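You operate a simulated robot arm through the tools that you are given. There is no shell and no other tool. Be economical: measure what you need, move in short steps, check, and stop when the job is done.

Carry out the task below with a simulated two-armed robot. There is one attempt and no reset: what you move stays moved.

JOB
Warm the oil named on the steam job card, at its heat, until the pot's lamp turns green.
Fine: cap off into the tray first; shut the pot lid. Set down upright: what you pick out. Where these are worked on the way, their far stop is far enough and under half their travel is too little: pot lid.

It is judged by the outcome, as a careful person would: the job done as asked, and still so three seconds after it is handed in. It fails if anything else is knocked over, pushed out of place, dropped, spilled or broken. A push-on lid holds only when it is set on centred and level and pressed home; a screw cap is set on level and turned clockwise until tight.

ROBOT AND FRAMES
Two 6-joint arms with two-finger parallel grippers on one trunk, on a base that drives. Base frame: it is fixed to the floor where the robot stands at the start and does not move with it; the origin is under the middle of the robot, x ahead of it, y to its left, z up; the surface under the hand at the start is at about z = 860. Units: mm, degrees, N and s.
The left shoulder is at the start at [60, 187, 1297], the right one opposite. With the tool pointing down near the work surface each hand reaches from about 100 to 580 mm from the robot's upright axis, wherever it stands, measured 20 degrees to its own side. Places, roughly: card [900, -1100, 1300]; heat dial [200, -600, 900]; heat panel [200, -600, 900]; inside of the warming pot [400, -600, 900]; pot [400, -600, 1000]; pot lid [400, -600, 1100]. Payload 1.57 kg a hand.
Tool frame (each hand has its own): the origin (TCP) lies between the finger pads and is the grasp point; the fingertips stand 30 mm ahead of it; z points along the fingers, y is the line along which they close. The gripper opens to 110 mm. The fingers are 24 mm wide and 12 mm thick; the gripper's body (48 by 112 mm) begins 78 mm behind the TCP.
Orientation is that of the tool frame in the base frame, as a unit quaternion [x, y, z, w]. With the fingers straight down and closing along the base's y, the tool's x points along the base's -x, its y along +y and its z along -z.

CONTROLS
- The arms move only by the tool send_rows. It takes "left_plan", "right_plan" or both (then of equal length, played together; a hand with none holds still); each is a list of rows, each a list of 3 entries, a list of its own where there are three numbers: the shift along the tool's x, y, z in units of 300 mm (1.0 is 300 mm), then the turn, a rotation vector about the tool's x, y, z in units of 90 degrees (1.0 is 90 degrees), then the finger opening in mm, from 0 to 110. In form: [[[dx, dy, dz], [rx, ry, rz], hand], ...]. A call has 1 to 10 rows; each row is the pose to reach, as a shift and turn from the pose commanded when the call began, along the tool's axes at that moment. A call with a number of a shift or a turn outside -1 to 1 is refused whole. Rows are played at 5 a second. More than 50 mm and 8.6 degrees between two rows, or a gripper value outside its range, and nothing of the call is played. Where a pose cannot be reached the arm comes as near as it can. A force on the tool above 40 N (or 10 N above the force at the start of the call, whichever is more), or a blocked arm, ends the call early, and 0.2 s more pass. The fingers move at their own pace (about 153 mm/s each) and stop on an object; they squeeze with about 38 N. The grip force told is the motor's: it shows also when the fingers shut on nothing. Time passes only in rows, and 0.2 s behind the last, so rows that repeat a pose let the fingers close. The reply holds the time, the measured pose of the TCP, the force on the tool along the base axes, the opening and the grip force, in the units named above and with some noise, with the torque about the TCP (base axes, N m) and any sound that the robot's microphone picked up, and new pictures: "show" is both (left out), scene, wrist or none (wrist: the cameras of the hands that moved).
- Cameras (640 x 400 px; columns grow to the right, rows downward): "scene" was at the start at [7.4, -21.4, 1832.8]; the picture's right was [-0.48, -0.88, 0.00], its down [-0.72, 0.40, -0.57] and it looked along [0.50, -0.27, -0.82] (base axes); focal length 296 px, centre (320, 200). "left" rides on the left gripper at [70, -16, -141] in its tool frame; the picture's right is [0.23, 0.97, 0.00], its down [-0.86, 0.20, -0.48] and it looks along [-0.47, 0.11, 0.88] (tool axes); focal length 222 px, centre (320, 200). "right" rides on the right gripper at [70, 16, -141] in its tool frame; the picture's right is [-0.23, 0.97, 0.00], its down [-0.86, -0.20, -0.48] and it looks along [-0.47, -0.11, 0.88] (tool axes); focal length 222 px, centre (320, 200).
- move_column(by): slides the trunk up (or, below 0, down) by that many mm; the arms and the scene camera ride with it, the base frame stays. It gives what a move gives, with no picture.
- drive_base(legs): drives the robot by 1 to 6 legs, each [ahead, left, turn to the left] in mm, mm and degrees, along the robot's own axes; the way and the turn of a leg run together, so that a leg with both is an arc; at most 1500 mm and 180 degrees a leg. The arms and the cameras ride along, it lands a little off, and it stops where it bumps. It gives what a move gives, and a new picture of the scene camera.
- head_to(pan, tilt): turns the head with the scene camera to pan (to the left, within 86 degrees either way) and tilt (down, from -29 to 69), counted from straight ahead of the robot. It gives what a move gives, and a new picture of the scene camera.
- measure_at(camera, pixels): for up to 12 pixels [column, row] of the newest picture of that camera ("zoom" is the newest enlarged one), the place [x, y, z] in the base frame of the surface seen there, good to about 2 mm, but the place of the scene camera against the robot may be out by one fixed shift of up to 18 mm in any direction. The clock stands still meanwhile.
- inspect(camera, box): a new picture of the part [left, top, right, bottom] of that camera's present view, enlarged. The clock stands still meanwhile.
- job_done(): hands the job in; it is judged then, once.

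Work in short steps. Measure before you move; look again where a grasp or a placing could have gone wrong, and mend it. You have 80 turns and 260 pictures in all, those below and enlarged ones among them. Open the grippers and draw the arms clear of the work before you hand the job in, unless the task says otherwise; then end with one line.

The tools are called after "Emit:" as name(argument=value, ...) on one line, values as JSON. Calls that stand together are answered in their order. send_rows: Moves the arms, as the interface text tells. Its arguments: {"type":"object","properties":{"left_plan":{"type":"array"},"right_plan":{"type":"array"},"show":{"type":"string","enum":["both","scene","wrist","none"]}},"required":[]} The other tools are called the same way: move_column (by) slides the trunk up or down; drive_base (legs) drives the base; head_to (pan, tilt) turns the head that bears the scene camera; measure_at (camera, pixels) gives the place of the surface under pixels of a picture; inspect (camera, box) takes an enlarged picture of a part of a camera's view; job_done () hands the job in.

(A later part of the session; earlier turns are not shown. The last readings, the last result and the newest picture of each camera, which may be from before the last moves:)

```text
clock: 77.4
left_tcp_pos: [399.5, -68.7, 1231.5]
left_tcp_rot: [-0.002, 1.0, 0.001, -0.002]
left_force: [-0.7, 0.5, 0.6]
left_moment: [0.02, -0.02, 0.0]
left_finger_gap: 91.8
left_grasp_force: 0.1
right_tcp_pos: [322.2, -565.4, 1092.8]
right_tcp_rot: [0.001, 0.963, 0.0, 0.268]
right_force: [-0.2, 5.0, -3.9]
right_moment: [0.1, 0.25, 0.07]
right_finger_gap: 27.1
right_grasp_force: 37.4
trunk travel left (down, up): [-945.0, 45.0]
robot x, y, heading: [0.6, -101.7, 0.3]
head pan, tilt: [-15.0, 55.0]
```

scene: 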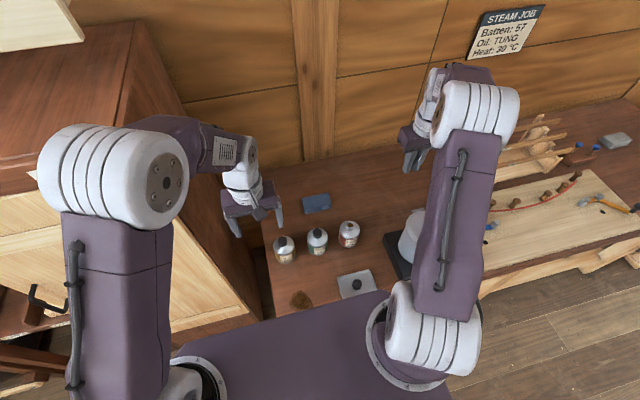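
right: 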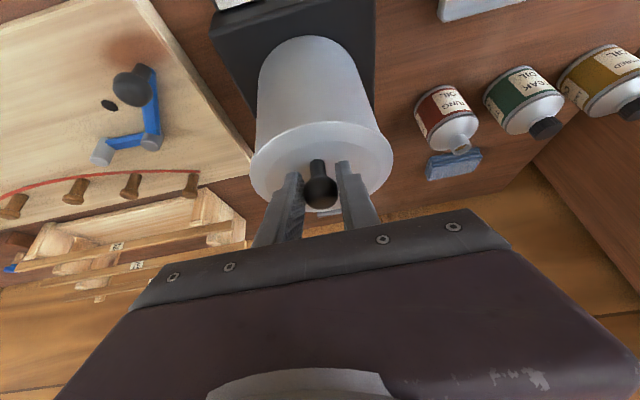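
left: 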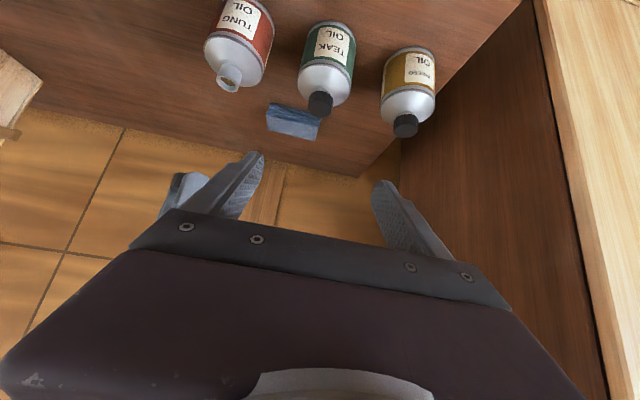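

Gripped. Lift along the arc to 50° with the hand turning back along with the lid.

Emit:
send_rows(right_plan=[[[-0.025, 0, -0.02], [0, 0.03, 0], 15], [[-0.05, 0, -0.037], [0, 0.061, 0], 15], [[-0.078, 0, -0.052], [0, 0.091, 0], 15], [[-0.107, 0, -0.065], [0, 0.122, 0], 15], [[-0.137, 0, -0.075], [0, 0.152, 0], 15], [[-0.167, 0, -0.082], [0, 0.183, 0], 15], [[-0.198, 0, -0.087], [0, 0.214, 0], 15], [[-0.229, 0, -0.09], [0, 0.244, 0], 15], [[-0.26, 0, -0.089], [0, 0.275, 0], 15], [[-0.292, 0, -0.086], [0, 0.306, 0], 15]], show="wrist")

```text
clock: 79.6
left_tcp_pos: [398.0, -67.7, 1233.2]
left_tcp_rot: [-0.002, 1.0, 0.0, -0.002]
left_force: [-0.3, -0.3, -0.6]
left_moment: [-0.02, -0.02, 0.02]
left_finger_gap: 92.2
left_grasp_force: 0.0
right_tcp_pos: [383.6, -565.4, 1160.8]
right_tcp_rot: [0.002, 1.0, -0.001, 0.031]
right_force: [-7.7, 9.6, -7.5]
right_moment: [0.2, 1.0, 0.14]
right_finger_gap: 27.1
right_grasp_force: 38.2
trunk travel left (down, up): [-945.0, 45.0]
robot x, y, heading: [-1.7, -100.0, -0.1]
head pan, tilt: [-15.0, 55.0]
```

right: 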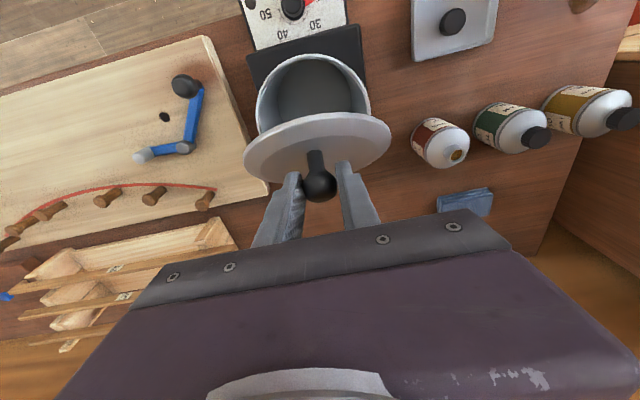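

Lid at ~50° and still held. Continue to ~75° and check.

Emit:
send_rows(right_plan=[[[-0.03, 0, -0.008], [0, 0.033, 0], 15], [[-0.061, 0, -0.0154], [0, 0.067, 0], 15], [[-0.092, 0, -0.018], [0, 0.1, 0], 15], [[-0.123, 0, -0.02], [0, 0.133, 0], 15], [[-0.155, 0, -0.0175], [0, 0.167, 0], 15]], show="wrist")

```text
clock: 80.8
left_tcp_pos: [396.7, -66.8, 1233.0]
left_tcp_rot: [-0.002, 1.0, -0.001, -0.001]
left_force: [-0.2, -0.2, 0.9]
left_moment: [0.0, -0.01, 0.0]
left_finger_gap: 92.0
left_grasp_force: 0.0
right_tcp_pos: [427.4, -564.9, 1171.6]
right_tcp_rot: [0.002, 0.995, -0.002, -0.1]
right_force: [-10.3, 12.2, 6.8]
right_moment: [0.15, 1.22, -0.04]
right_finger_gap: 27.2
right_grasp_force: 37.5
trunk travel left (down, up): [-945.0, 45.0]
robot x, y, heading: [-1.0, -100.5, -0.0]
head pan, tilt: [-15.0, 55.0]
```

right: 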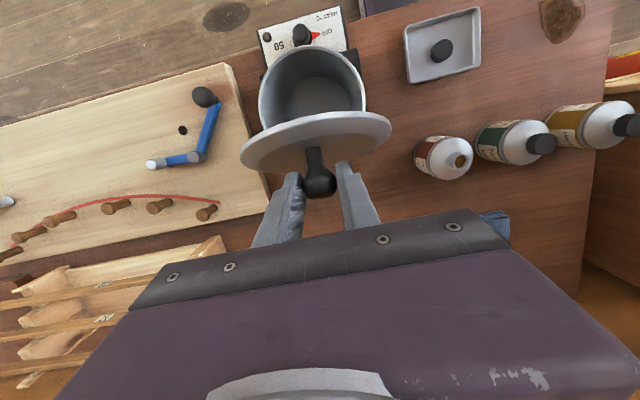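

Still held at ~75°. Continue to ~95° with little further hand tilt (reach limit).

Emit:
send_rows(right_plan=[[[-0.031, 0, -0.004], [0, 0.017, 0], 15], [[-0.0625, 0, -0.005], [0, 0.034, 0], 15], [[-0.094, 0, -0.0035], [0, 0.05, 0], 15], [[-0.125, 0, 0], [0, 0.06, 0], 15]], show="wrist")

```text
clock: 81.8
left_tcp_pos: [397.0, -72.8, 1232.7]
left_tcp_rot: [-0.002, 1.0, 0.002, 0.0]
left_force: [-0.3, -0.3, 0.6]
left_moment: [0.02, 0.01, 0.0]
left_finger_gap: 91.9
left_grasp_force: 0.0
right_tcp_pos: [458.0, -565.1, 1165.0]
right_tcp_rot: [0.002, 0.99, -0.003, -0.142]
right_force: [3.8, -17.0, 29.3]
right_moment: [-0.21, 0.41, 0.19]
right_finger_gap: 27.3
right_grasp_force: 38.0
right hand out of reach, approached as far as the arm can: row 4
trunk travel left (down, up): [-945.0, 45.0]
robot x, y, heading: [0.9, -106.8, 0.0]
head pan, tilt: [-15.0, 55.0]
```

right: 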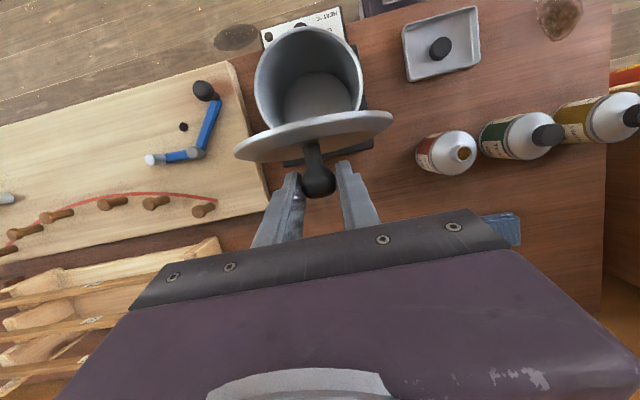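

Lid ≈ 90° but the arm is at its reach. I ease the tilt back to vertical while pulling 30 mm further to carry the lid past vertical.

Emit:
send_rows(right_plan=[[[-0.026, 0, 0.002], [0, -0.045, 0], 15], [[-0.052, 0, 0.004], [0, -0.09, 0], 15], [[-0.078, 0, 0.006], [0, -0.135, 0], 15], [[-0.104, 0, 0.008], [0, -0.178, 0], 15], [[-0.104, 0, 0.008], [0, -0.178, 0], 15]], show="both")

```text
clock: 83.0
left_tcp_pos: [397.2, -75.0, 1232.8]
left_tcp_rot: [-0.003, 1.0, 0.004, -0.001]
left_force: [-0.1, 0.1, 0.0]
left_moment: [-0.03, 0.03, 0.0]
left_finger_gap: 92.0
left_grasp_force: 0.1
right_tcp_pos: [485.0, -564.6, 1149.6]
right_tcp_rot: [0.0, 1.0, 0.001, -0.007]
right_force: [-8.2, -21.9, 2.4]
right_moment: [-0.04, 0.94, 0.19]
right_finger_gap: 27.2
right_grasp_force: 37.3
trunk travel left (down, up): [-945.0, 45.0]
robot x, y, heading: [-1.9, -101.8, -0.0]
head pan, tilt: [-15.0, 55.0]
```

scene: 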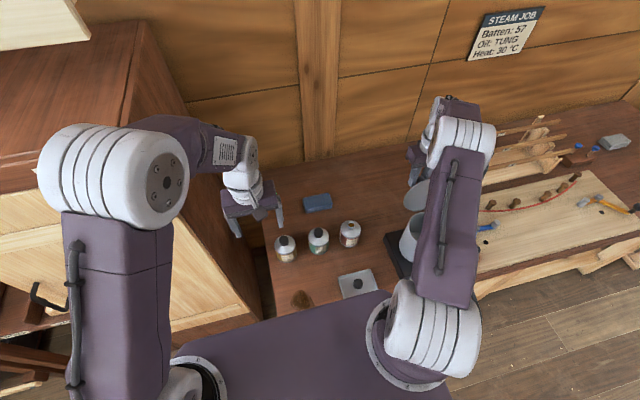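
right: 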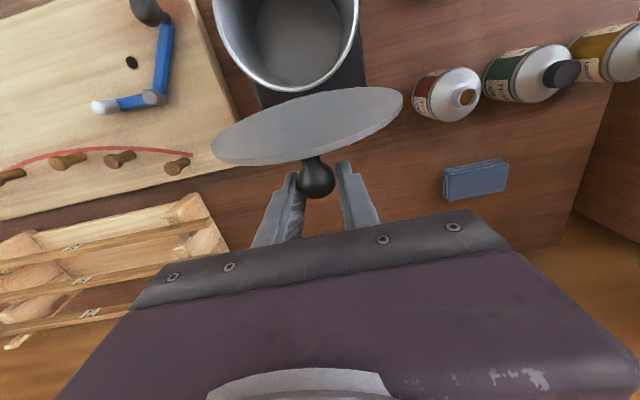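

The lid is past vertical (~103°). Release the knob and lift away, then check that it stays.

Emit:
send_rows(right_plan=[[[0, 0, 0], [0, 0, 0], 40], [[0, 0, 0], [0, 0, 0], 50], [[0, 0, -0.08], [0, 0, 0], 50], [[0, 0, -0.2], [0, 0, 0], 50], [[0.0, 0, -0.3], [0, 0, 0], 50], [[0.0, 0, -0.3], [0, 0, 0], 50]], show="wrist")

```text
clock: 84.4
left_tcp_pos: [398.7, -70.1, 1232.2]
left_tcp_rot: [-0.002, 1.0, 0.001, -0.002]
left_force: [0.1, -1.1, 0.0]
left_moment: [0.03, -0.03, 0.0]
left_finger_gap: 92.2
left_grasp_force: 0.2
right_tcp_pos: [487.2, -559.0, 1242.3]
right_tcp_rot: [0.002, 1.0, 0.0, -0.006]
right_force: [0.6, 0.1, 0.7]
right_moment: [0.05, -0.01, 0.0]
right_finger_gap: 50.1
right_grasp_force: 0.0
trunk travel left (down, up): [-945.0, 45.0]
robot x, y, heading: [1.3, -102.1, 0.1]
head pan, tilt: [-15.0, 55.0]
```

right: 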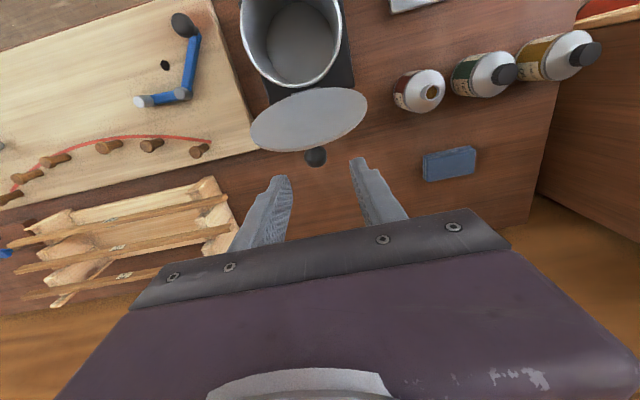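

The lid stays open. Measure the pot's inside, rim, lid, and the bottle.

Emit:
measure_at(camera="right", pixels=[[298, 50], [300, 70], [292, 30], [291, 88], [245, 40], [340, 30], [316, 156], [309, 90], [262, 130], [433, 91], [420, 105], [418, 72]])

Emit:
inspect(camera="right", box=[220, 0, 480, 170])

```text
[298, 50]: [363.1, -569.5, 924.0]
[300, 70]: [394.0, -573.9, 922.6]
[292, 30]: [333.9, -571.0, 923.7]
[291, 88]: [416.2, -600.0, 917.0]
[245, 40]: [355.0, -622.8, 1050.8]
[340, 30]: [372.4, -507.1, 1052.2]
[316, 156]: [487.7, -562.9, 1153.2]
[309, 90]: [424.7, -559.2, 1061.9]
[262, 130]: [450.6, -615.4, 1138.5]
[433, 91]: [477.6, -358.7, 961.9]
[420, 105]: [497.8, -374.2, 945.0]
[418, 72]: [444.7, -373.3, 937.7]
```

```text
2.35 times, centred on (350, 85) of right
```

zoom: 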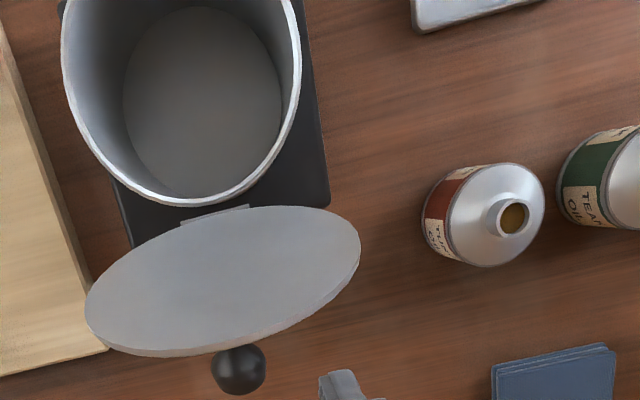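

Pot floor z≈923, rim 1052, centre ≈ [356,-565], inner ⌀≈108; bottle height ≈102. I move the right hand toward the bottle, drive right 100 mm, and look.

Emit:
send_rows(right_plan=[[[0, 0.15, 0], [0, 0, 0], 60], [[0, 0.3, 0], [0, 0, 0], 60], [[0, 0.45, 0], [0, 0, 0], 60], [[0, 0.6, 0], [0, 0, 0], 60]], show="none")

Emit:
drive_base(legs=[[0, -100, 0]])

Emit:
send_rows(right_plan=[[[0.015, 0.11, 0.1], [0, 0, 0], 92], [[0.03, 0.22, 0.2], [0, 0, 0], 92], [[0.03, 0.3, 0.3], [0, 0, 0], 92], [[0.03, 0.3, 0.4], [0, 0, 0], 92], [[0.03, 0.3, 0.4], [0, 0, 0], 92]], show="wrist")

```text
clock: 85.4
left_tcp_pos: [398.5, -67.9, 1231.7]
left_tcp_rot: [-0.001, 1.0, 0.0, -0.001]
left_force: [-1.7, -0.1, 0.8]
left_moment: [-0.01, 0.0, -0.01]
left_finger_gap: 92.0
left_grasp_force: 0.0
right_tcp_pos: [489.9, -378.0, 1243.8]
right_tcp_rot: [0.002, 1.0, -0.002, -0.008]
right_force: [-0.6, 0.7, 0.3]
right_moment: [-0.03, 0.02, 0.02]
right_finger_gap: 60.0
right_grasp_force: 0.0
trunk travel left (down, up): [-945.0, 45.0]
robot x, y, heading: [1.8, -105.2, 0.1]
head pan, tilt: [-15.0, 55.0]
```

```text
clock: 86.5
left_tcp_pos: [397.8, -162.5, 1232.1]
left_tcp_rot: [-0.001, 1.0, -0.002, -0.001]
left_force: [0.2, 1.0, 1.0]
left_moment: [-0.02, 0.03, 0.03]
left_finger_gap: 91.9
left_grasp_force: 0.0
right_tcp_pos: [489.8, -473.7, 1244.6]
right_tcp_rot: [0.002, 1.0, -0.004, -0.007]
right_force: [0.7, -0.1, 0.4]
right_moment: [-0.03, 0.01, -0.02]
right_finger_gap: 59.9
right_grasp_force: 0.1
trunk travel left (down, up): [-945.0, 45.0]
robot x, y, heading: [3.4, -201.4, 0.0]
head pan, tilt: [-15.0, 55.0]
```

scene: 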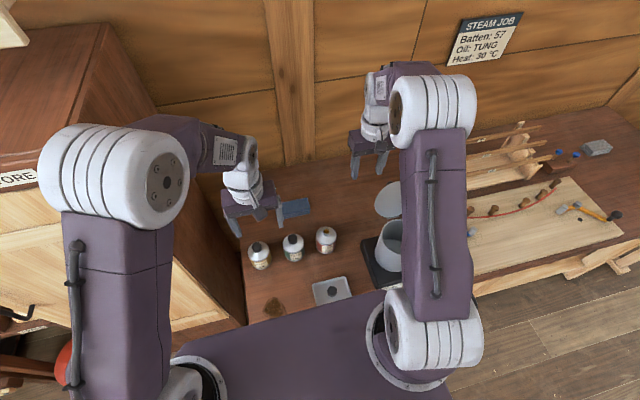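

```text
clock: 87.7
left_tcp_pos: [399.4, -168.0, 1232.5]
left_tcp_rot: [-0.002, 1.0, 0.0, -0.003]
left_force: [0.0, 0.4, 0.7]
left_moment: [-0.03, -0.01, -0.01]
left_finger_gap: 92.2
left_grasp_force: 0.0
right_tcp_pos: [480.3, -388.9, 1123.5]
right_tcp_rot: [0.002, 1.0, 0.0, -0.007]
right_force: [-0.2, 0.5, 0.4]
right_moment: [-0.04, 0.01, 0.02]
right_finger_gap: 91.8
right_grasp_force: 0.1
trunk travel left (down, up): [-945.0, 45.0]
robot x, y, heading: [-4.8, -201.3, -0.0]
head pan, tilt: [-15.0, 55.0]
```

right: 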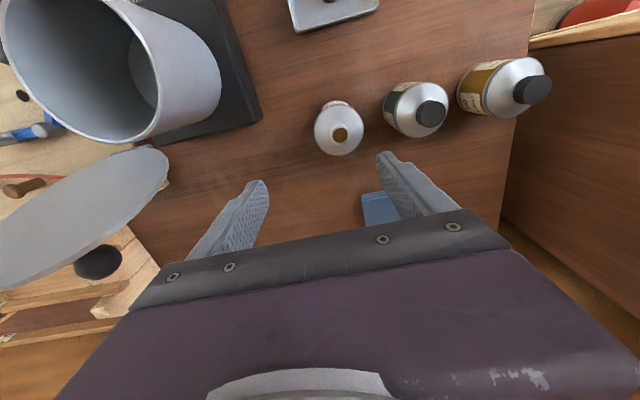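

Emit:
inspect(camera="right", box=[300, 90, 380, 165])

Emit:
measure_at(camera="zoom", pixels=[[320, 280], [130, 290], [500, 300], [300, 500], [300, 400], [320, 120], [325, 345]])

Emit:
measure_at(camera="right", pixels=[[315, 130], [363, 130], [341, 154], [341, 128], [337, 104]])

```text
5.33 times, centred on (340, 128) of right
```

zoom: 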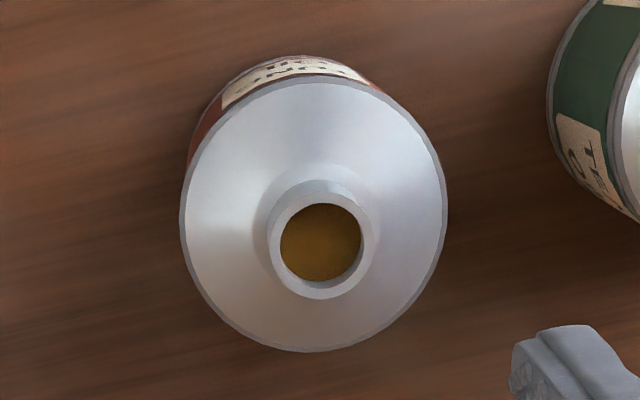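

```text
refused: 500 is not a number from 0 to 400
```

```text
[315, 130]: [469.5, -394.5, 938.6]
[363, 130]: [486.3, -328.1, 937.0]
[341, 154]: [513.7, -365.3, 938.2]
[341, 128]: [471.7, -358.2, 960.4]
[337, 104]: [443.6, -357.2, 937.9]
```

Bottle centre [478.6,-361.3], body top z 938. Descend over it to TCP z≈945 (tips overlap 23 mm of the body) and close.

Emit:
send_rows(right_plan=[[[0.006, 0.092, 0.12], [0, 0, 0], 94], [[0.006, 0.092, 0.25], [0, 0, 0], 94], [[0.006, 0.092, 0.38], [0, 0, 0], 94], [[0.006, 0.092, 0.5], [0, 0, 0], 94], [[0.006, 0.092, 0.56], [0, 0, 0], 94], [[0.006, 0.092, 0.595], [0, 0, 0], 94], [[0.006, 0.092, 0.595], [0, 0, 0], 80], [[0.006, 0.092, 0.595], [0, 0, 0], 70], [[0.006, 0.092, 0.595], [0, 0, 0], 58], [[0.006, 0.092, 0.595], [0, 0, 0], 58]], show="wrist")

```text
clock: 89.9
left_tcp_pos: [399.0, -169.3, 1231.6]
left_tcp_rot: [-0.001, 1.0, 0.001, -0.002]
left_force: [-0.1, -0.3, -0.7]
left_moment: [-0.01, 0.0, 0.01]
left_finger_gap: 92.0
left_grasp_force: 0.2
right_tcp_pos: [476.9, -364.5, 946.5]
right_tcp_rot: [0.002, 1.0, -0.001, -0.007]
right_force: [1.0, -0.5, 0.0]
right_moment: [0.01, -0.16, -0.02]
right_finger_gap: 71.1
right_grasp_force: 38.0
trunk travel left (down, up): [-945.0, 45.0]
robot x, y, heading: [2.3, -203.7, 0.3]
head pan, tilt: [-15.0, 55.0]
```

right: 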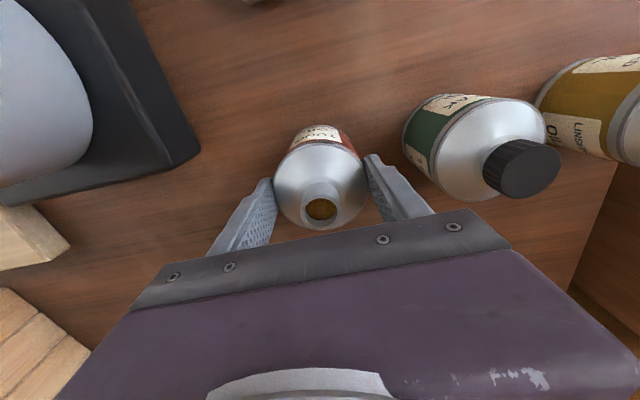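

Gripped. Lift gently straight up ~225 mm.

Emit:
send_rows(right_plan=[[[0, 0, -0.03], [0, 0, 0], 58], [[0, 0, -0.09], [0, 0, 0], 58], [[0, 0, -0.17], [0, 0, 0], 58], [[0, 0, -0.26], [0, 0, 0], 58], [[0, 0, -0.35], [0, 0, 0], 58], [[0, 0, -0.44], [0, 0, 0], 58], [[0, 0, -0.53], [0, 0, 0], 58], [[0, 0, -0.62], [0, 0, 0], 58], [[0, 0, -0.7], [0, 0, 0], 58], [[0, 0, -0.75], [0, 0, 0], 58]], show="wrist")

```text
clock: 92.1
left_tcp_pos: [400.2, -168.7, 1233.2]
left_tcp_rot: [-0.001, 1.0, 0.001, -0.002]
left_force: [-0.3, 0.6, -0.6]
left_moment: [0.04, -0.04, 0.01]
left_finger_gap: 91.9
left_grasp_force: 0.0
right_tcp_pos: [479.0, -362.7, 1169.7]
right_tcp_rot: [0.001, 1.0, -0.001, -0.007]
right_force: [-0.3, -0.4, -3.7]
right_moment: [0.01, 0.01, -0.02]
right_finger_gap: 71.0
right_grasp_force: 38.0
trunk travel left (down, up): [-945.0, 45.0]
robot x, y, heading: [-3.5, -203.3, 0.1]
head pan, tilt: [-15.0, 55.0]
```

right: 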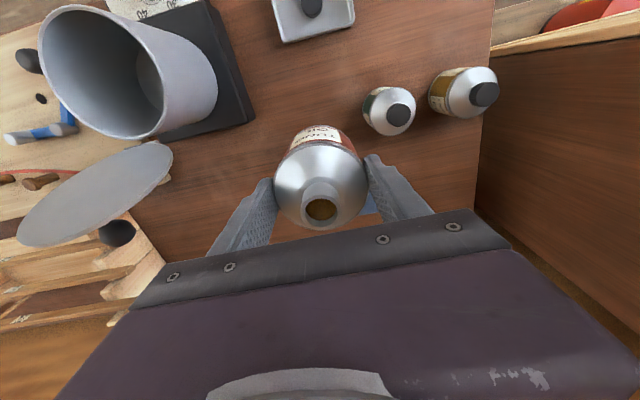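

Bottle held upright. Measure the pot rim for the exact centre before going over.

Emit:
measure_at(camera="right", pixels=[[110, 9], [47, 60], [100, 130], [157, 128], [162, 90], [70, 14], [140, 28], [60, 105], [133, 138]])

Emit:
send_rows(right_plan=[[[0.08, 0, 0], [0, 0, 0], 58], [[0.18, 0, 0], [0, 0, 0], 58], [[0.28, 0, 0], [0, 0, 0], 58], [[0.37, 0, 0], [0, 0, 0], 58], [[0.4, 0, 0], [0, 0, 0], 58], [[0.4, -0.05, 0], [0, 0, 0], 58], [[0.4, -0.12, 0], [0, 0, 0], 58], [[0.4, -0.2, 0], [0, 0, 0], 58], [[0.4, -0.25, 0], [0, 0, 0], 58]], show="wrist")

```text
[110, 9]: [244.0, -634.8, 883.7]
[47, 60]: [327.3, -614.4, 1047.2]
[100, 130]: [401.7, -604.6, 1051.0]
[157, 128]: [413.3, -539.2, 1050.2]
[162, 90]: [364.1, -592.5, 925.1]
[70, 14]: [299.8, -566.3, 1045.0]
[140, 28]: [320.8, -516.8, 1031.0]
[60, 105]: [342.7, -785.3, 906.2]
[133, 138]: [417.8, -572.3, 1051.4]
```

```text
clock: 94.1
left_tcp_pos: [399.0, -170.2, 1231.7]
left_tcp_rot: [-0.002, 1.0, 0.001, -0.001]
left_force: [-0.3, -0.2, -0.1]
left_moment: [0.02, 0.01, 0.0]
left_finger_gap: 92.0
left_grasp_force: 0.0
right_tcp_pos: [358.8, -438.1, 1171.6]
right_tcp_rot: [0.002, 1.0, 0.0, -0.008]
right_force: [-0.6, 0.1, -3.2]
right_moment: [0.02, 0.01, 0.0]
right_finger_gap: 71.3
right_grasp_force: 38.0
trunk travel left (down, up): [-945.0, 45.0]
robot x, y, heading: [-1.2, -201.0, 0.1]
head pan, tilt: [-15.0, 55.0]
```

right: 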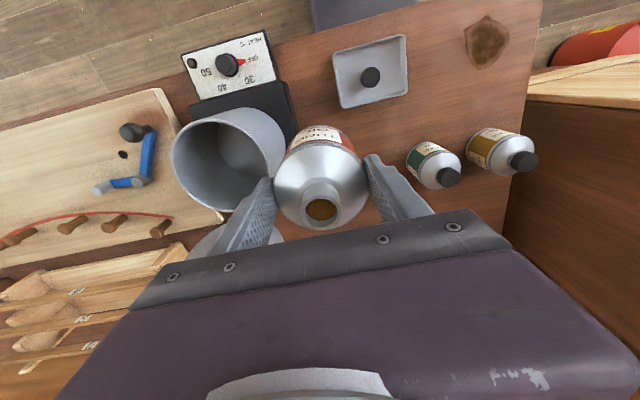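

Pot centre fits [359,-564]. Move over it (−126 mm in y) at height.

Emit:
send_rows(right_plan=[[[0, -0.06, 0], [0, 0, 0], 58], [[0, -0.14, 0], [0, 0, 0], 58], [[0, -0.22, 0], [0, 0, 0], 58], [[0, -0.3, 0], [0, 0, 0], 58], [[0, -0.38, 0], [0, 0, 0], 58], [[0, -0.42, 0], [0, 0, 0], 58], [[0, -0.42, 0], [0, 0, 0], 58], [[0, -0.42, 0], [0, 0, 0], 58]], show="both")

```text
clock: 95.9
left_tcp_pos: [399.5, -170.0, 1231.5]
left_tcp_rot: [-0.002, 1.0, 0.001, -0.002]
left_force: [0.2, 0.2, -0.2]
left_moment: [0.0, 0.0, 0.01]
left_finger_gap: 91.8
left_grasp_force: 0.0
right_tcp_pos: [355.7, -563.2, 1170.0]
right_tcp_rot: [0.002, 1.0, 0.0, -0.007]
right_force: [0.0, 0.6, -3.0]
right_moment: [0.03, 0.02, -0.02]
right_finger_gap: 70.9
right_grasp_force: 38.2
trunk travel left (down, up): [-945.0, 45.0]
robot x, y, heading: [-1.1, -199.9, 0.4]
head pan, tilt: [-15.0, 55.0]
```

scene: 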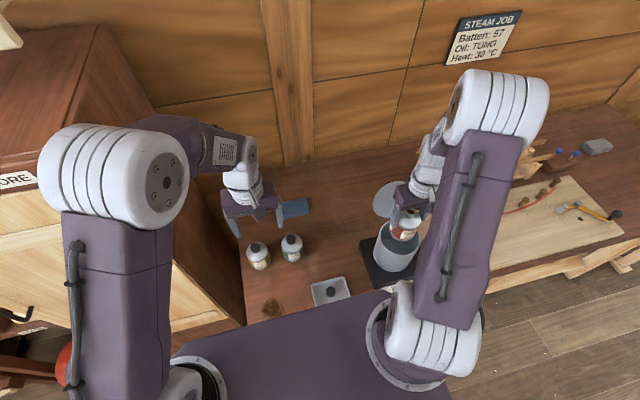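
right: 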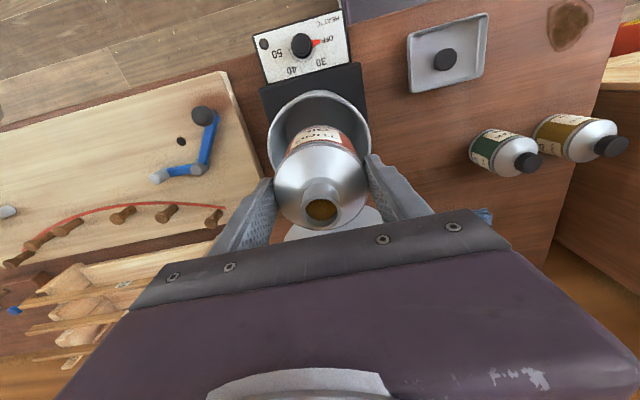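

Aligned over the pot. Lower slowly: 158 mm, just short of the floor.

Emit:
send_rows(right_plan=[[[-0.006, -0.002, 0.06], [0, 0, 0], 58], [[-0.006, -0.002, 0.12], [0, 0, 0], 58], [[-0.006, -0.002, 0.18], [0, 0, 0], 58], [[-0.006, -0.002, 0.24], [0, 0, 0], 58], [[-0.006, -0.002, 0.3], [0, 0, 0], 58], [[-0.006, -0.002, 0.36], [0, 0, 0], 58], [[-0.006, -0.002, 0.42], [0, 0, 0], 58], [[-0.006, -0.002, 0.47], [0, 0, 0], 58], [[-0.006, -0.002, 0.51], [0, 0, 0], 58], [[-0.006, -0.002, 0.527], [0, 0, 0], 58]], show="wrist")

```text
clock: 98.1
left_tcp_pos: [399.6, -169.0, 1231.7]
left_tcp_rot: [-0.001, 1.0, 0.001, -0.002]
left_force: [0.4, 0.1, 0.8]
left_moment: [-0.02, 0.01, -0.05]
left_finger_gap: 91.8
left_grasp_force: 0.0
right_tcp_pos: [358.7, -565.0, 1013.3]
right_tcp_rot: [0.002, 1.0, 0.0, -0.007]
right_force: [0.2, 0.2, -3.3]
right_moment: [0.0, -0.02, -0.01]
right_finger_gap: 71.1
right_grasp_force: 38.2
trunk travel left (down, up): [-945.0, 45.0]
robot x, y, heading: [0.2, -204.9, 0.2]
head pan, tilt: [-15.0, 55.0]
```

right: 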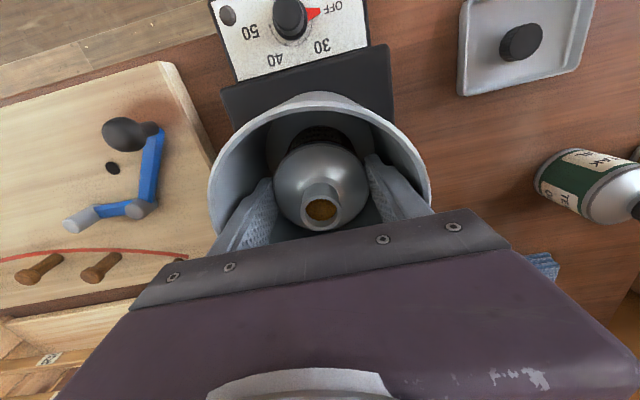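

Clean entry, no contact. Lower 5 mm more to touch down and watch the force.

Emit:
send_rows(right_plan=[[[0, 0, 0.006], [0, 0, 0], 58], [[0, 0, 0.011], [0, 0, 0], 58], [[0, 0, 0.015], [0, 0, 0], 58]], show="none")

```text
clock: 98.9
left_tcp_pos: [399.8, -169.0, 1232.4]
left_tcp_rot: [-0.002, 1.0, 0.001, -0.001]
left_force: [0.0, -0.5, -0.1]
left_moment: [0.01, 0.01, 0.01]
left_finger_gap: 91.9
left_grasp_force: 0.1
right_tcp_pos: [359.8, -564.7, 1009.1]
right_tcp_rot: [0.002, 1.0, -0.001, -0.007]
right_force: [0.3, -0.1, -2.5]
right_moment: [0.09, -0.04, 0.02]
right_finger_gap: 70.9
right_grasp_force: 38.1
trunk travel left (down, up): [-945.0, 45.0]
robot x, y, heading: [1.2, -202.8, -0.1]
head pan, tilt: [-15.0, 55.0]
```

Nearly down (weight still −2.5 N). Another 3 mm.

Emit:
send_rows(right_plan=[[[0, 0, 0.004], [0, 0, 0], 58], [[0, 0, 0.008], [0, 0, 0], 58], [[0, 0, 0.01], [0, 0, 0], 58]], show="none")

```text
clock: 99.7
left_tcp_pos: [397.7, -167.6, 1231.9]
left_tcp_rot: [-0.002, 1.0, 0.001, -0.001]
left_force: [0.5, 0.0, -0.4]
left_moment: [-0.03, 0.01, -0.01]
left_finger_gap: 92.0
left_grasp_force: 0.1
right_tcp_pos: [358.2, -562.8, 1009.9]
right_tcp_rot: [0.002, 1.0, -0.002, -0.004]
right_force: [2.4, -6.1, 26.3]
right_moment: [0.19, 0.34, 0.13]
right_finger_gap: 71.4
right_grasp_force: 38.1
trunk travel left (down, up): [-945.0, 45.0]
robot x, y, heading: [1.5, -201.6, 0.2]
head pan, tilt: [-15.0, 55.0]
```

Touched down (26 N). Ease up 2 mm, open slightly to 78, and withdraw straight up.

Emit:
send_rows(right_plan=[[[0, 0, -0.006], [0, 0, 0], 58], [[0, 0, -0.006], [0, 0, 0], 74], [[0, 0, -0.006], [0, 0, 0], 78], [[0, 0, -0.006], [0, 0, 0], 78], [[0, 0, -0.04], [0, 0, 0], 78], [[0, 0, -0.1], [0, 0, 0], 78], [[0, 0, -0.2], [0, 0, 0], 78], [[0, 0, -0.32], [0, 0, 0], 78], [[0, 0, -0.45], [0, 0, 0], 78], [[0, 0, -0.55], [0, 0, 0], 78]], show="wrist")

```text
clock: 101.9
left_tcp_pos: [398.4, -168.4, 1232.4]
left_tcp_rot: [-0.002, 1.0, 0.001, -0.002]
left_force: [0.7, -0.1, 0.6]
left_moment: [0.01, -0.01, 0.0]
left_finger_gap: 92.0
left_grasp_force: 0.1
right_tcp_pos: [360.1, -566.7, 1170.3]
right_tcp_rot: [0.001, 1.0, -0.001, -0.006]
right_force: [0.2, -0.3, 0.0]
right_moment: [0.02, 0.0, 0.0]
right_finger_gap: 78.0
right_grasp_force: 0.1
trunk travel left (down, up): [-945.0, 45.0]
robot x, y, heading: [0.1, -205.5, 0.0]
head pan, tilt: [-15.0, 55.0]
```

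right: 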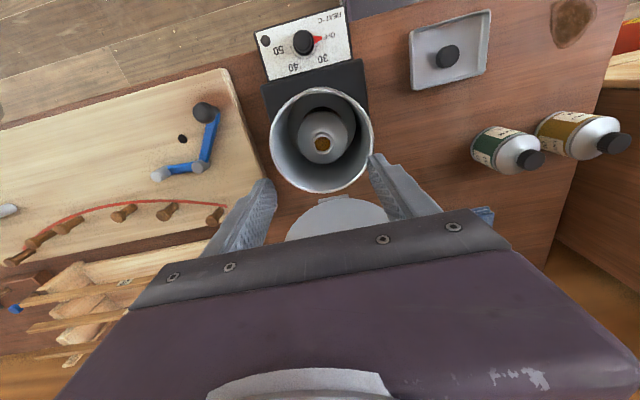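

Bottle stands upright in the pot. Now close the lid the same way in reverse: drive left 40 mm for reach, then come above the knob (≈[480,-564,1148]).

Emit:
drive_base(legs=[[0, 40, 0]])

Emit:
send_rows(right_plan=[[[0, 0, -0.14], [0, 0, 0], 60], [[0, 0, -0.26], [0, 0, 0], 60], [[-0.14, -0.04, -0.26], [0, 0.02, 0], 60], [[-0.28, -0.08, -0.26], [0, 0.05, 0], 60], [[-0.4, -0.12, -0.26], [0, 0.08, 0], 60], [[-0.44, -0.13, -0.22], [0, 0.111, 0], 60], [[-0.44, -0.13, -0.2], [0, 0.111, 0], 60]], show="wrist")

```text
clock: 102.8
left_tcp_pos: [398.6, -141.3, 1232.0]
left_tcp_rot: [-0.001, 1.0, 0.005, -0.002]
left_force: [-0.1, -1.2, 0.1]
left_moment: [0.12, -0.03, 0.01]
left_finger_gap: 92.0
left_grasp_force: 0.0
right_tcp_pos: [359.6, -538.4, 1167.0]
right_tcp_rot: [0.002, 1.0, 0.004, -0.007]
right_force: [0.3, -1.4, -0.2]
right_moment: [0.09, -0.01, -0.01]
right_finger_gap: 77.9
right_grasp_force: 0.1
trunk travel left (down, up): [-945.0, 45.0]
robot x, y, heading: [0.7, -163.7, 0.1]
head pan, tilt: [-15.0, 55.0]
```

scene: 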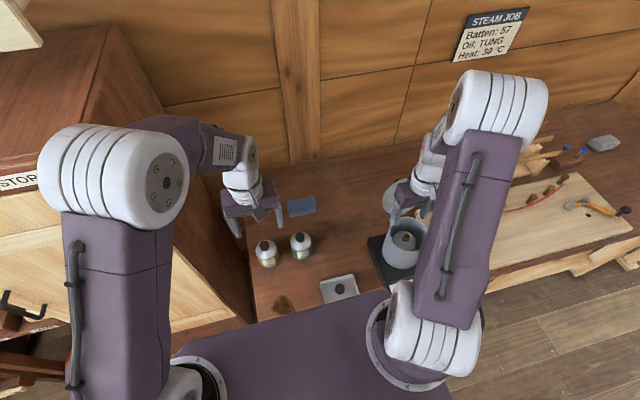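

```text
clock: 104.4
left_tcp_pos: [399.7, -132.0, 1232.0]
left_tcp_rot: [-0.001, 1.0, 0.001, -0.002]
left_force: [0.0, 0.3, -0.7]
left_moment: [-0.04, 0.01, 0.0]
left_finger_gap: 92.0
left_grasp_force: 0.1
right_tcp_pos: [491.0, -568.1, 1227.7]
right_tcp_rot: [0.002, 0.995, -0.002, -0.095]
right_force: [-0.3, 0.0, 0.0]
right_moment: [-0.02, 0.01, -0.02]
right_finger_gap: 60.0
right_grasp_force: 0.0
trunk travel left (down, up): [-945.0, 45.0]
robot x, y, heading: [-1.0, -163.4, 0.2]
head pan, tilt: [-15.0, 55.0]
```

right: 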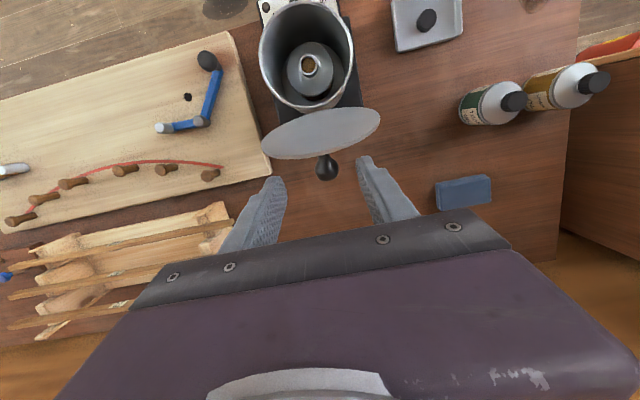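

Emit:
measure_at(camera="right", pixels=[[327, 168], [319, 168], [336, 168], [326, 178], [327, 155], [320, 112], [320, 150], [309, 65]])

```text
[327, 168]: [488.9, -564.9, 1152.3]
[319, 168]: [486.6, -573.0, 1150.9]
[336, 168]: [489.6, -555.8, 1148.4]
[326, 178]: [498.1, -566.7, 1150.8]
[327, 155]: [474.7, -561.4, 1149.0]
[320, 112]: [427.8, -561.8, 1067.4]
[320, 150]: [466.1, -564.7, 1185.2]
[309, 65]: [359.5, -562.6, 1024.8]
```

Knob centre ≈ [491,-564.5,1139] (lid ≈112°). Descend and grip.

Emit:
send_rows(right_plan=[[[-0.02, 0.012, 0.09], [0, 0, 0], 60], [[-0.04, 0.012, 0.18], [0, 0, 0], 60], [[-0.056, 0.012, 0.263], [0, 0, 0], 60], [[-0.056, 0.012, 0.263], [0, 0, 0], 60], [[-0.056, 0.012, 0.263], [0, 0, 0], 35], [[-0.056, 0.012, 0.263], [0, 0, 0], 15], [[-0.056, 0.012, 0.263], [0, 0, 0], 15], [[-0.056, 0.012, 0.263], [0, 0, 0], 15]], show="wrist")

```text
clock: 106.2
left_tcp_pos: [399.8, -130.4, 1230.9]
left_tcp_rot: [-0.001, 1.0, 0.001, -0.001]
left_force: [0.3, 0.5, 0.6]
left_moment: [0.0, 0.0, 0.03]
left_finger_gap: 92.2
left_grasp_force: 0.0
right_tcp_pos: [493.7, -565.2, 1148.4]
right_tcp_rot: [0.002, 0.995, 0.0, -0.095]
right_force: [-1.7, 5.5, -6.8]
right_moment: [0.06, -0.34, -0.01]
right_finger_gap: 27.2
right_grasp_force: 37.5
trunk travel left (down, up): [-945.0, 45.0]
robot x, y, heading: [-1.6, -165.4, 0.1]
head pan, tilt: [-15.0, 55.0]
```

right: 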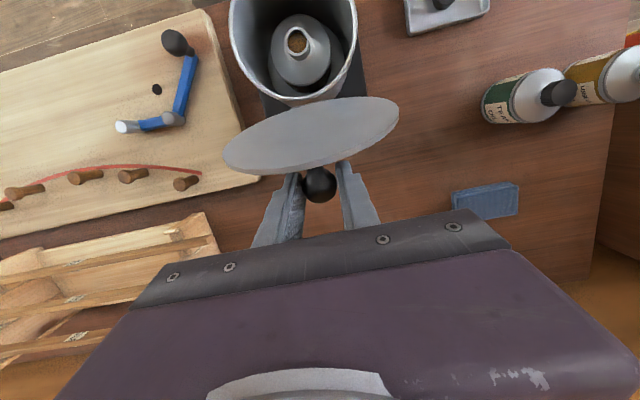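

Gripped. Bring the lid back along the arc to ~40°.

Emit:
send_rows(right_plan=[[[0.035, 0, -0.015], [0, -0.016, 0], 15], [[0.07, 0, -0.027], [0, -0.033, 0], 15], [[0.1, 0, -0.033], [0, -0.047, 0], 15], [[0.13, 0, -0.038], [0, -0.061, 0], 15], [[0.193, 0, -0.038], [0, -0.089, 0], 15], [[0.254, 0, -0.028], [0, -0.117, 0], 15], [[0.313, 0, -0.007], [0, -0.144, 0], 15], [[0.367, 0, 0.023], [0, -0.172, 0], 15], [[0.415, 0, 0.062], [0, -0.2, 0], 15]], show="wrist")

```text
clock: 108.2
left_tcp_pos: [398.7, -130.4, 1232.0]
left_tcp_rot: [-0.001, 1.0, 0.001, -0.002]
left_force: [0.1, 0.4, 0.1]
left_moment: [0.0, 0.05, 0.03]
left_finger_gap: 92.1
left_grasp_force: 0.0
right_tcp_pos: [363.4, -564.1, 1149.5]
right_tcp_rot: [0.003, 0.998, 0.0, 0.062]
right_force: [-2.4, 0.4, -1.6]
right_moment: [0.45, 0.15, 0.13]
right_finger_gap: 27.1
right_grasp_force: 38.1
trunk travel left (down, up): [-945.0, 45.0]
robot x, y, heading: [3.5, -160.5, 0.4]
head pan, tilt: [-15.0, 55.0]
```

right: 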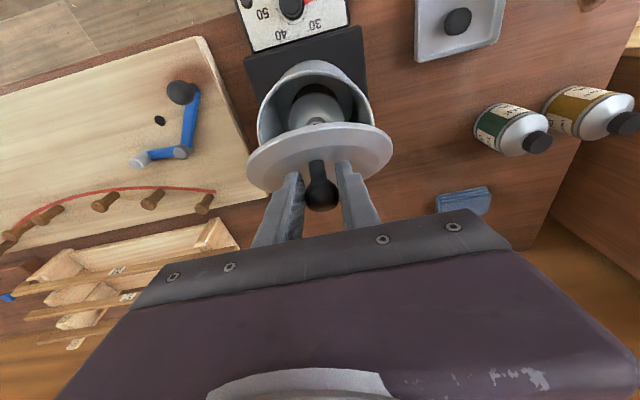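

Holding at ~40°. Lower the rest of the way.

Emit:
send_rows(right_plan=[[[0.027, 0, 0.016], [0, -0.014, 0], 15], [[0.053, 0, 0.032], [0, -0.028, 0], 15], [[0.077, 0, 0.052], [0, -0.042, 0], 15], [[0.1, 0, 0.072], [0, -0.056, 0], 15], [[0.12, 0, 0.096], [0, -0.07, 0], 15], [[0.139, 0, 0.12], [0, -0.083, 0], 15], [[0.156, 0, 0.147], [0, -0.097, 0], 15], [[0.17, 0, 0.174], [0, -0.111, 0], 15]], show="wrist")

```text
clock: 110.0
left_tcp_pos: [398.4, -130.2, 1233.1]
left_tcp_rot: [-0.001, 1.0, 0.0, -0.002]
left_force: [0.4, 0.3, -0.5]
left_moment: [0.0, -0.03, 0.01]
left_finger_gap: 92.0
left_grasp_force: 0.1
right_tcp_pos: [325.3, -564.5, 1093.8]
right_tcp_rot: [0.002, 0.989, 0.0, 0.149]
right_force: [1.4, -1.7, 8.7]
right_moment: [0.15, -1.1, 0.01]
right_finger_gap: 27.3
right_grasp_force: 38.8
trunk travel left (down, up): [-945.0, 45.0]
robot x, y, heading: [-3.0, -162.1, 0.3]
head pan, tilt: [-15.0, 55.0]
```

right: 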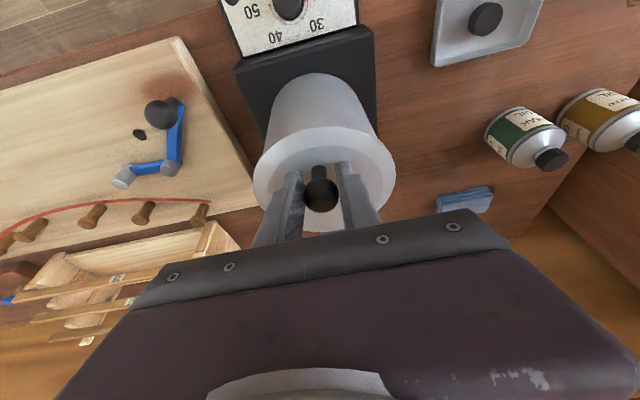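

Lid is shut. Press it 3 mm, release, and draw back up and toward the front for a view of the dial.

Emit:
send_rows(right_plan=[[[0.002, 0, 0.008], [0, 0, 0], 15], [[0.002, 0, 0.008], [0, 0, 0], 15], [[0, 0, 0], [0, 0, 0], 40], [[0, 0, 0], [0, 0, 0], 50], [[0, 0, -0.12], [0, 0, 0], 50], [[0.0, 0, -0.26], [0, 0.05, 0], 50], [[0.0, 0, -0.4], [0, 0.1, 0], 50], [[0.1, 0, -0.4], [0, 0.15, 0], 50], [[0.15, 0, -0.4], [0, 0.19, 0], 50], [[0.15, 0, -0.4], [0, 0.19, 0], 50]], show="wrist")

Emit:
inspect(camera="right", box=[230, 0, 400, 110])

```text
clock: 112.2
left_tcp_pos: [400.0, -130.8, 1233.4]
left_tcp_rot: [0.0, 1.0, 0.001, -0.001]
left_force: [-0.1, 0.0, -0.4]
left_moment: [0.01, -0.03, 0.01]
left_finger_gap: 91.9
left_grasp_force: 0.0
right_tcp_pos: [246.4, -563.5, 1196.1]
right_tcp_rot: [0.003, 1.0, -0.001, -0.001]
right_force: [0.5, -0.6, -0.4]
right_moment: [-0.04, 0.01, 0.01]
right_finger_gap: 50.1
right_grasp_force: 0.0
trunk travel left (down, up): [-945.0, 45.0]
robot x, y, heading: [-2.0, -163.6, 0.1]
head pan, tilt: [-15.0, 55.0]
```

right: 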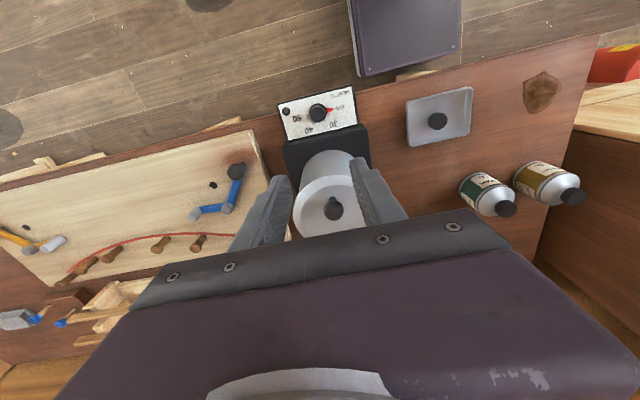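

```text
3.64 times, centred on (315, 55) of right
```

zoom: 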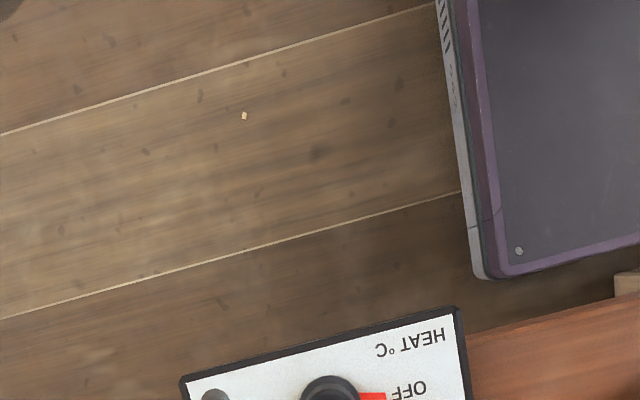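

Lid shut, pot in place. Enlarge the panel itself.

Emit:
inspect(camera="right", box=[270, 80, 370, 145])

Emit:
measure_at(camera="right", pixels=[[318, 113], [311, 113], [325, 113], [318, 105], [330, 109], [338, 107], [333, 125], [309, 129], [297, 119], [286, 110], [318, 121]])

```text
6.15 times, centred on (320, 112) of right
```

zoom: 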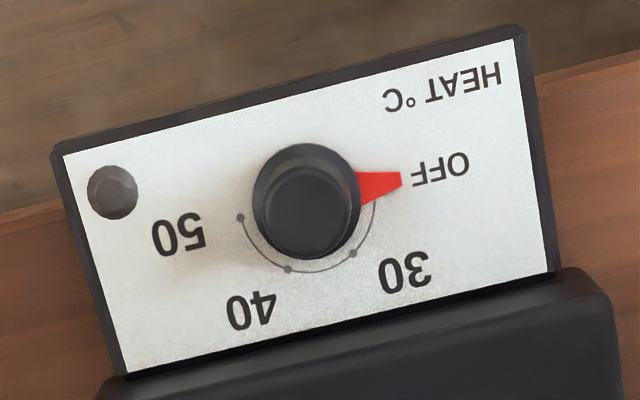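

```text
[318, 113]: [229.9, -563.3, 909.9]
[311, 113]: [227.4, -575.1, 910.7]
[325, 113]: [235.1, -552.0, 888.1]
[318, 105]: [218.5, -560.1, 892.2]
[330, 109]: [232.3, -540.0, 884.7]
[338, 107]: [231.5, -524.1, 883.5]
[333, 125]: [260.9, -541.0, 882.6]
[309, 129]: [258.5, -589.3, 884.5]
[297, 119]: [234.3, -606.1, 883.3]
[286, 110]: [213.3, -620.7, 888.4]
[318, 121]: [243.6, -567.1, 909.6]
```

Emit:
measure_at(camera="zoom", pixels=[[240, 218], [288, 269], [352, 254], [375, 203], [398, 181], [380, 190], [306, 215], [350, 212], [266, 215], [306, 252], [300, 175]])

```text
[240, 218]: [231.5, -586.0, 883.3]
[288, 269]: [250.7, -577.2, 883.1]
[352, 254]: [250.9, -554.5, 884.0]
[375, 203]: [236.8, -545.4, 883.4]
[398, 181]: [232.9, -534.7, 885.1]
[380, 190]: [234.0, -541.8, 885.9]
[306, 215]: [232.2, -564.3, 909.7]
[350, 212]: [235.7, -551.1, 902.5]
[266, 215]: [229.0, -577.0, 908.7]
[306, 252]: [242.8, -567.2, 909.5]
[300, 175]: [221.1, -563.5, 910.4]
```

Dial centre ≈ [234,-565], top 910; pointer at OFF (angle ≈0°), the 30 dot ≈58–60° clockwise (seen from above). Descend with hand pre-turned −30° and opening 46.

Emit:
send_rows(right_plan=[[[0.04, -0.006, 0.13], [0, 0, -0.09], 46], [[0.04, -0.006, 0.26], [0, 0, -0.18], 46], [[0.04, -0.006, 0.38], [0, 0, -0.27], 46], [[0.04, -0.006, 0.5], [0, 0, -0.333], 46], [[0.04, -0.006, 0.62], [0, 0, -0.333], 46], [[0.04, -0.006, 0.72], [0, 0, -0.333], 46], [[0.04, -0.006, 0.8], [0, 0, -0.333], 46], [[0.04, -0.006, 0.8], [0, 0, -0.333], 46]], show="wrist")

```text
clock: 114.0
left_tcp_pos: [400.0, -130.7, 1231.6]
left_tcp_rot: [-0.002, 1.0, 0.001, -0.002]
left_force: [0.0, 0.1, 0.3]
left_moment: [-0.01, 0.03, 0.01]
left_finger_gap: 91.8
left_grasp_force: 0.0
right_tcp_pos: [235.6, -564.5, 957.4]
right_tcp_rot: [-0.256, 0.967, 0.0, 0.001]
right_force: [-0.7, -0.1, 0.3]
right_moment: [-0.01, -0.01, 0.02]
right_finger_gap: 45.9
right_grasp_force: 0.0
trunk travel left (down, up): [-945.0, 45.0]
robot x, y, heading: [-1.3, -162.3, -0.0]
head pan, tilt: [-15.0, 55.0]
```

right: 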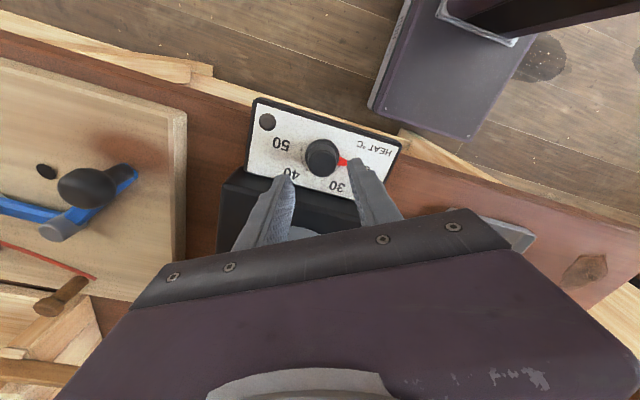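

Aligned. Descend to z≈922, grip the dial.

Emit:
send_rows(right_plan=[[[0, 0, 0.06], [0, 0, 0], 46], [[0, 0, 0.11], [0, 0, 0], 46], [[0, 0, 0.115], [0, 0, 0], 46], [[0, 0, 0.115], [0, 0, 0], 30], [[0, 0, 0.115], [0, 0, 0], 18], [[0, 0, 0.115], [0, 0, 0], 18]], show="wrist")

```text
clock: 115.4
left_tcp_pos: [397.6, -130.0, 1231.5]
left_tcp_rot: [-0.001, 1.0, 0.0, -0.002]
left_force: [0.3, -0.1, 0.6]
left_moment: [0.0, 0.0, -0.02]
left_finger_gap: 92.2
left_grasp_force: 0.0
right_tcp_pos: [232.0, -563.7, 922.4]
right_tcp_rot: [-0.257, 0.966, 0.001, 0.0]
right_force: [-5.7, 12.1, -12.1]
right_moment: [0.01, 0.13, -0.05]
right_finger_gap: 28.8
right_grasp_force: 38.6
trunk travel left (down, up): [-945.0, 45.0]
robot x, y, heading: [-0.5, -163.6, 0.4]
head pan, tilt: [-15.0, 55.0]
```

right: 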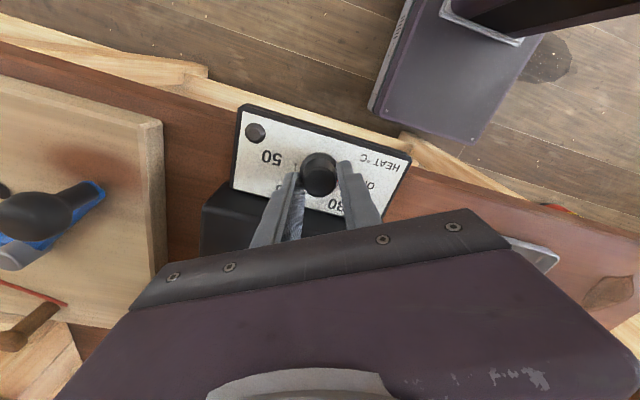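

Gripped (29 mm). Turn clockwise (tool +z) by 58° and let go.

Emit:
send_rows(right_plan=[[[0, 0, 0], [0, 0, 0.09], 18], [[0, 0, 0], [0, 0, 0.18], 18], [[0, 0, 0], [0, 0, 0.27], 18], [[0, 0, 0], [0, 0, 0.36], 18], [[0, 0, 0], [0, 0, 0.45], 18], [[0, 0, 0], [0, 0, 0.54], 18], [[0, 0, 0], [0, 0, 0.645], 18], [[0, 0, 0], [0, 0, 0.645], 18]], show="wrist")

Emit:
inspect(camera="right", box=[220, 80, 420, 230])

```text
refused: row 7 steps farther than a row can; nothing moved
```

```text
2.67 times, centred on (320, 155) of right
```

zoom: 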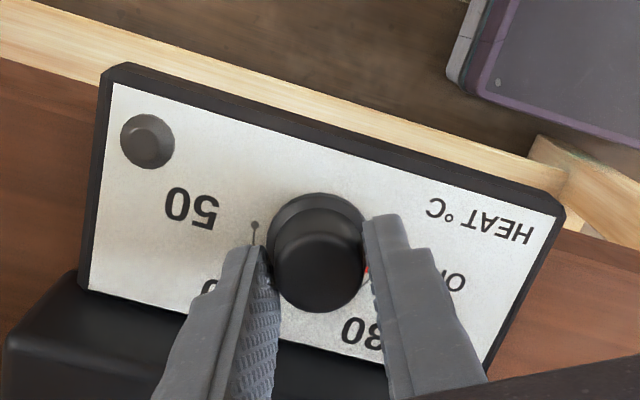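

The last step was too large; resend with even steps.

Emit:
send_rows(right_plan=[[[0, 0, 0], [0, 0, 0.09], 18], [[0, 0, 0], [0, 0, 0.18], 18], [[0, 0, 0], [0, 0, 0.27], 18], [[0, 0, 0], [0, 0, 0.36], 18], [[0, 0, 0], [0, 0, 0.45], 18], [[0, 0, 0], [0, 0, 0.54], 18], [[0, 0, 0], [0, 0, 0.6], 18], [[0, 0, 0], [0, 0, 0.645], 18], [[0, 0, 0], [0, 0, 0.645], 18]], show="none")

Emit:
inspect(camera="right", box=[220, 80, 420, 230])

```text
clock: 117.4
left_tcp_pos: [398.1, -129.0, 1231.8]
left_tcp_rot: [-0.001, 1.0, 0.0, -0.001]
left_force: [1.1, -0.8, -0.1]
left_moment: [-0.01, 0.01, -0.01]
left_finger_gap: 91.9
left_grasp_force: 0.1
right_tcp_pos: [232.6, -564.8, 921.7]
right_tcp_rot: [0.246, 0.969, -0.001, 0.001]
right_force: [-6.5, 10.8, 1.5]
right_moment: [1.16, 0.9, -0.06]
right_finger_gap: 28.5
right_grasp_force: 38.1
trunk travel left (down, up): [-945.0, 45.0]
robot x, y, heading: [0.8, -166.3, 0.3]
head pan, tilt: [-15.0, 55.0]
```

```text
2.67 times, centred on (320, 155) of right
```

zoom: 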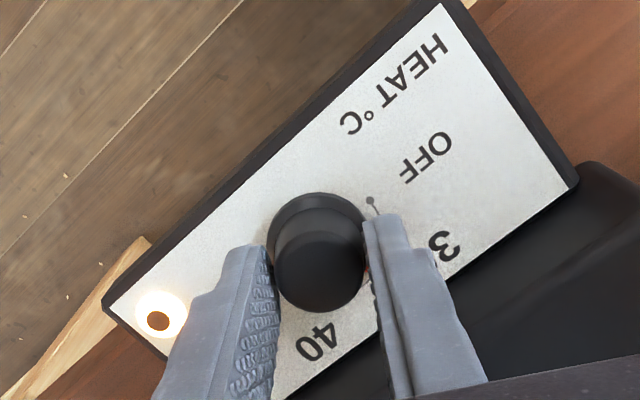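

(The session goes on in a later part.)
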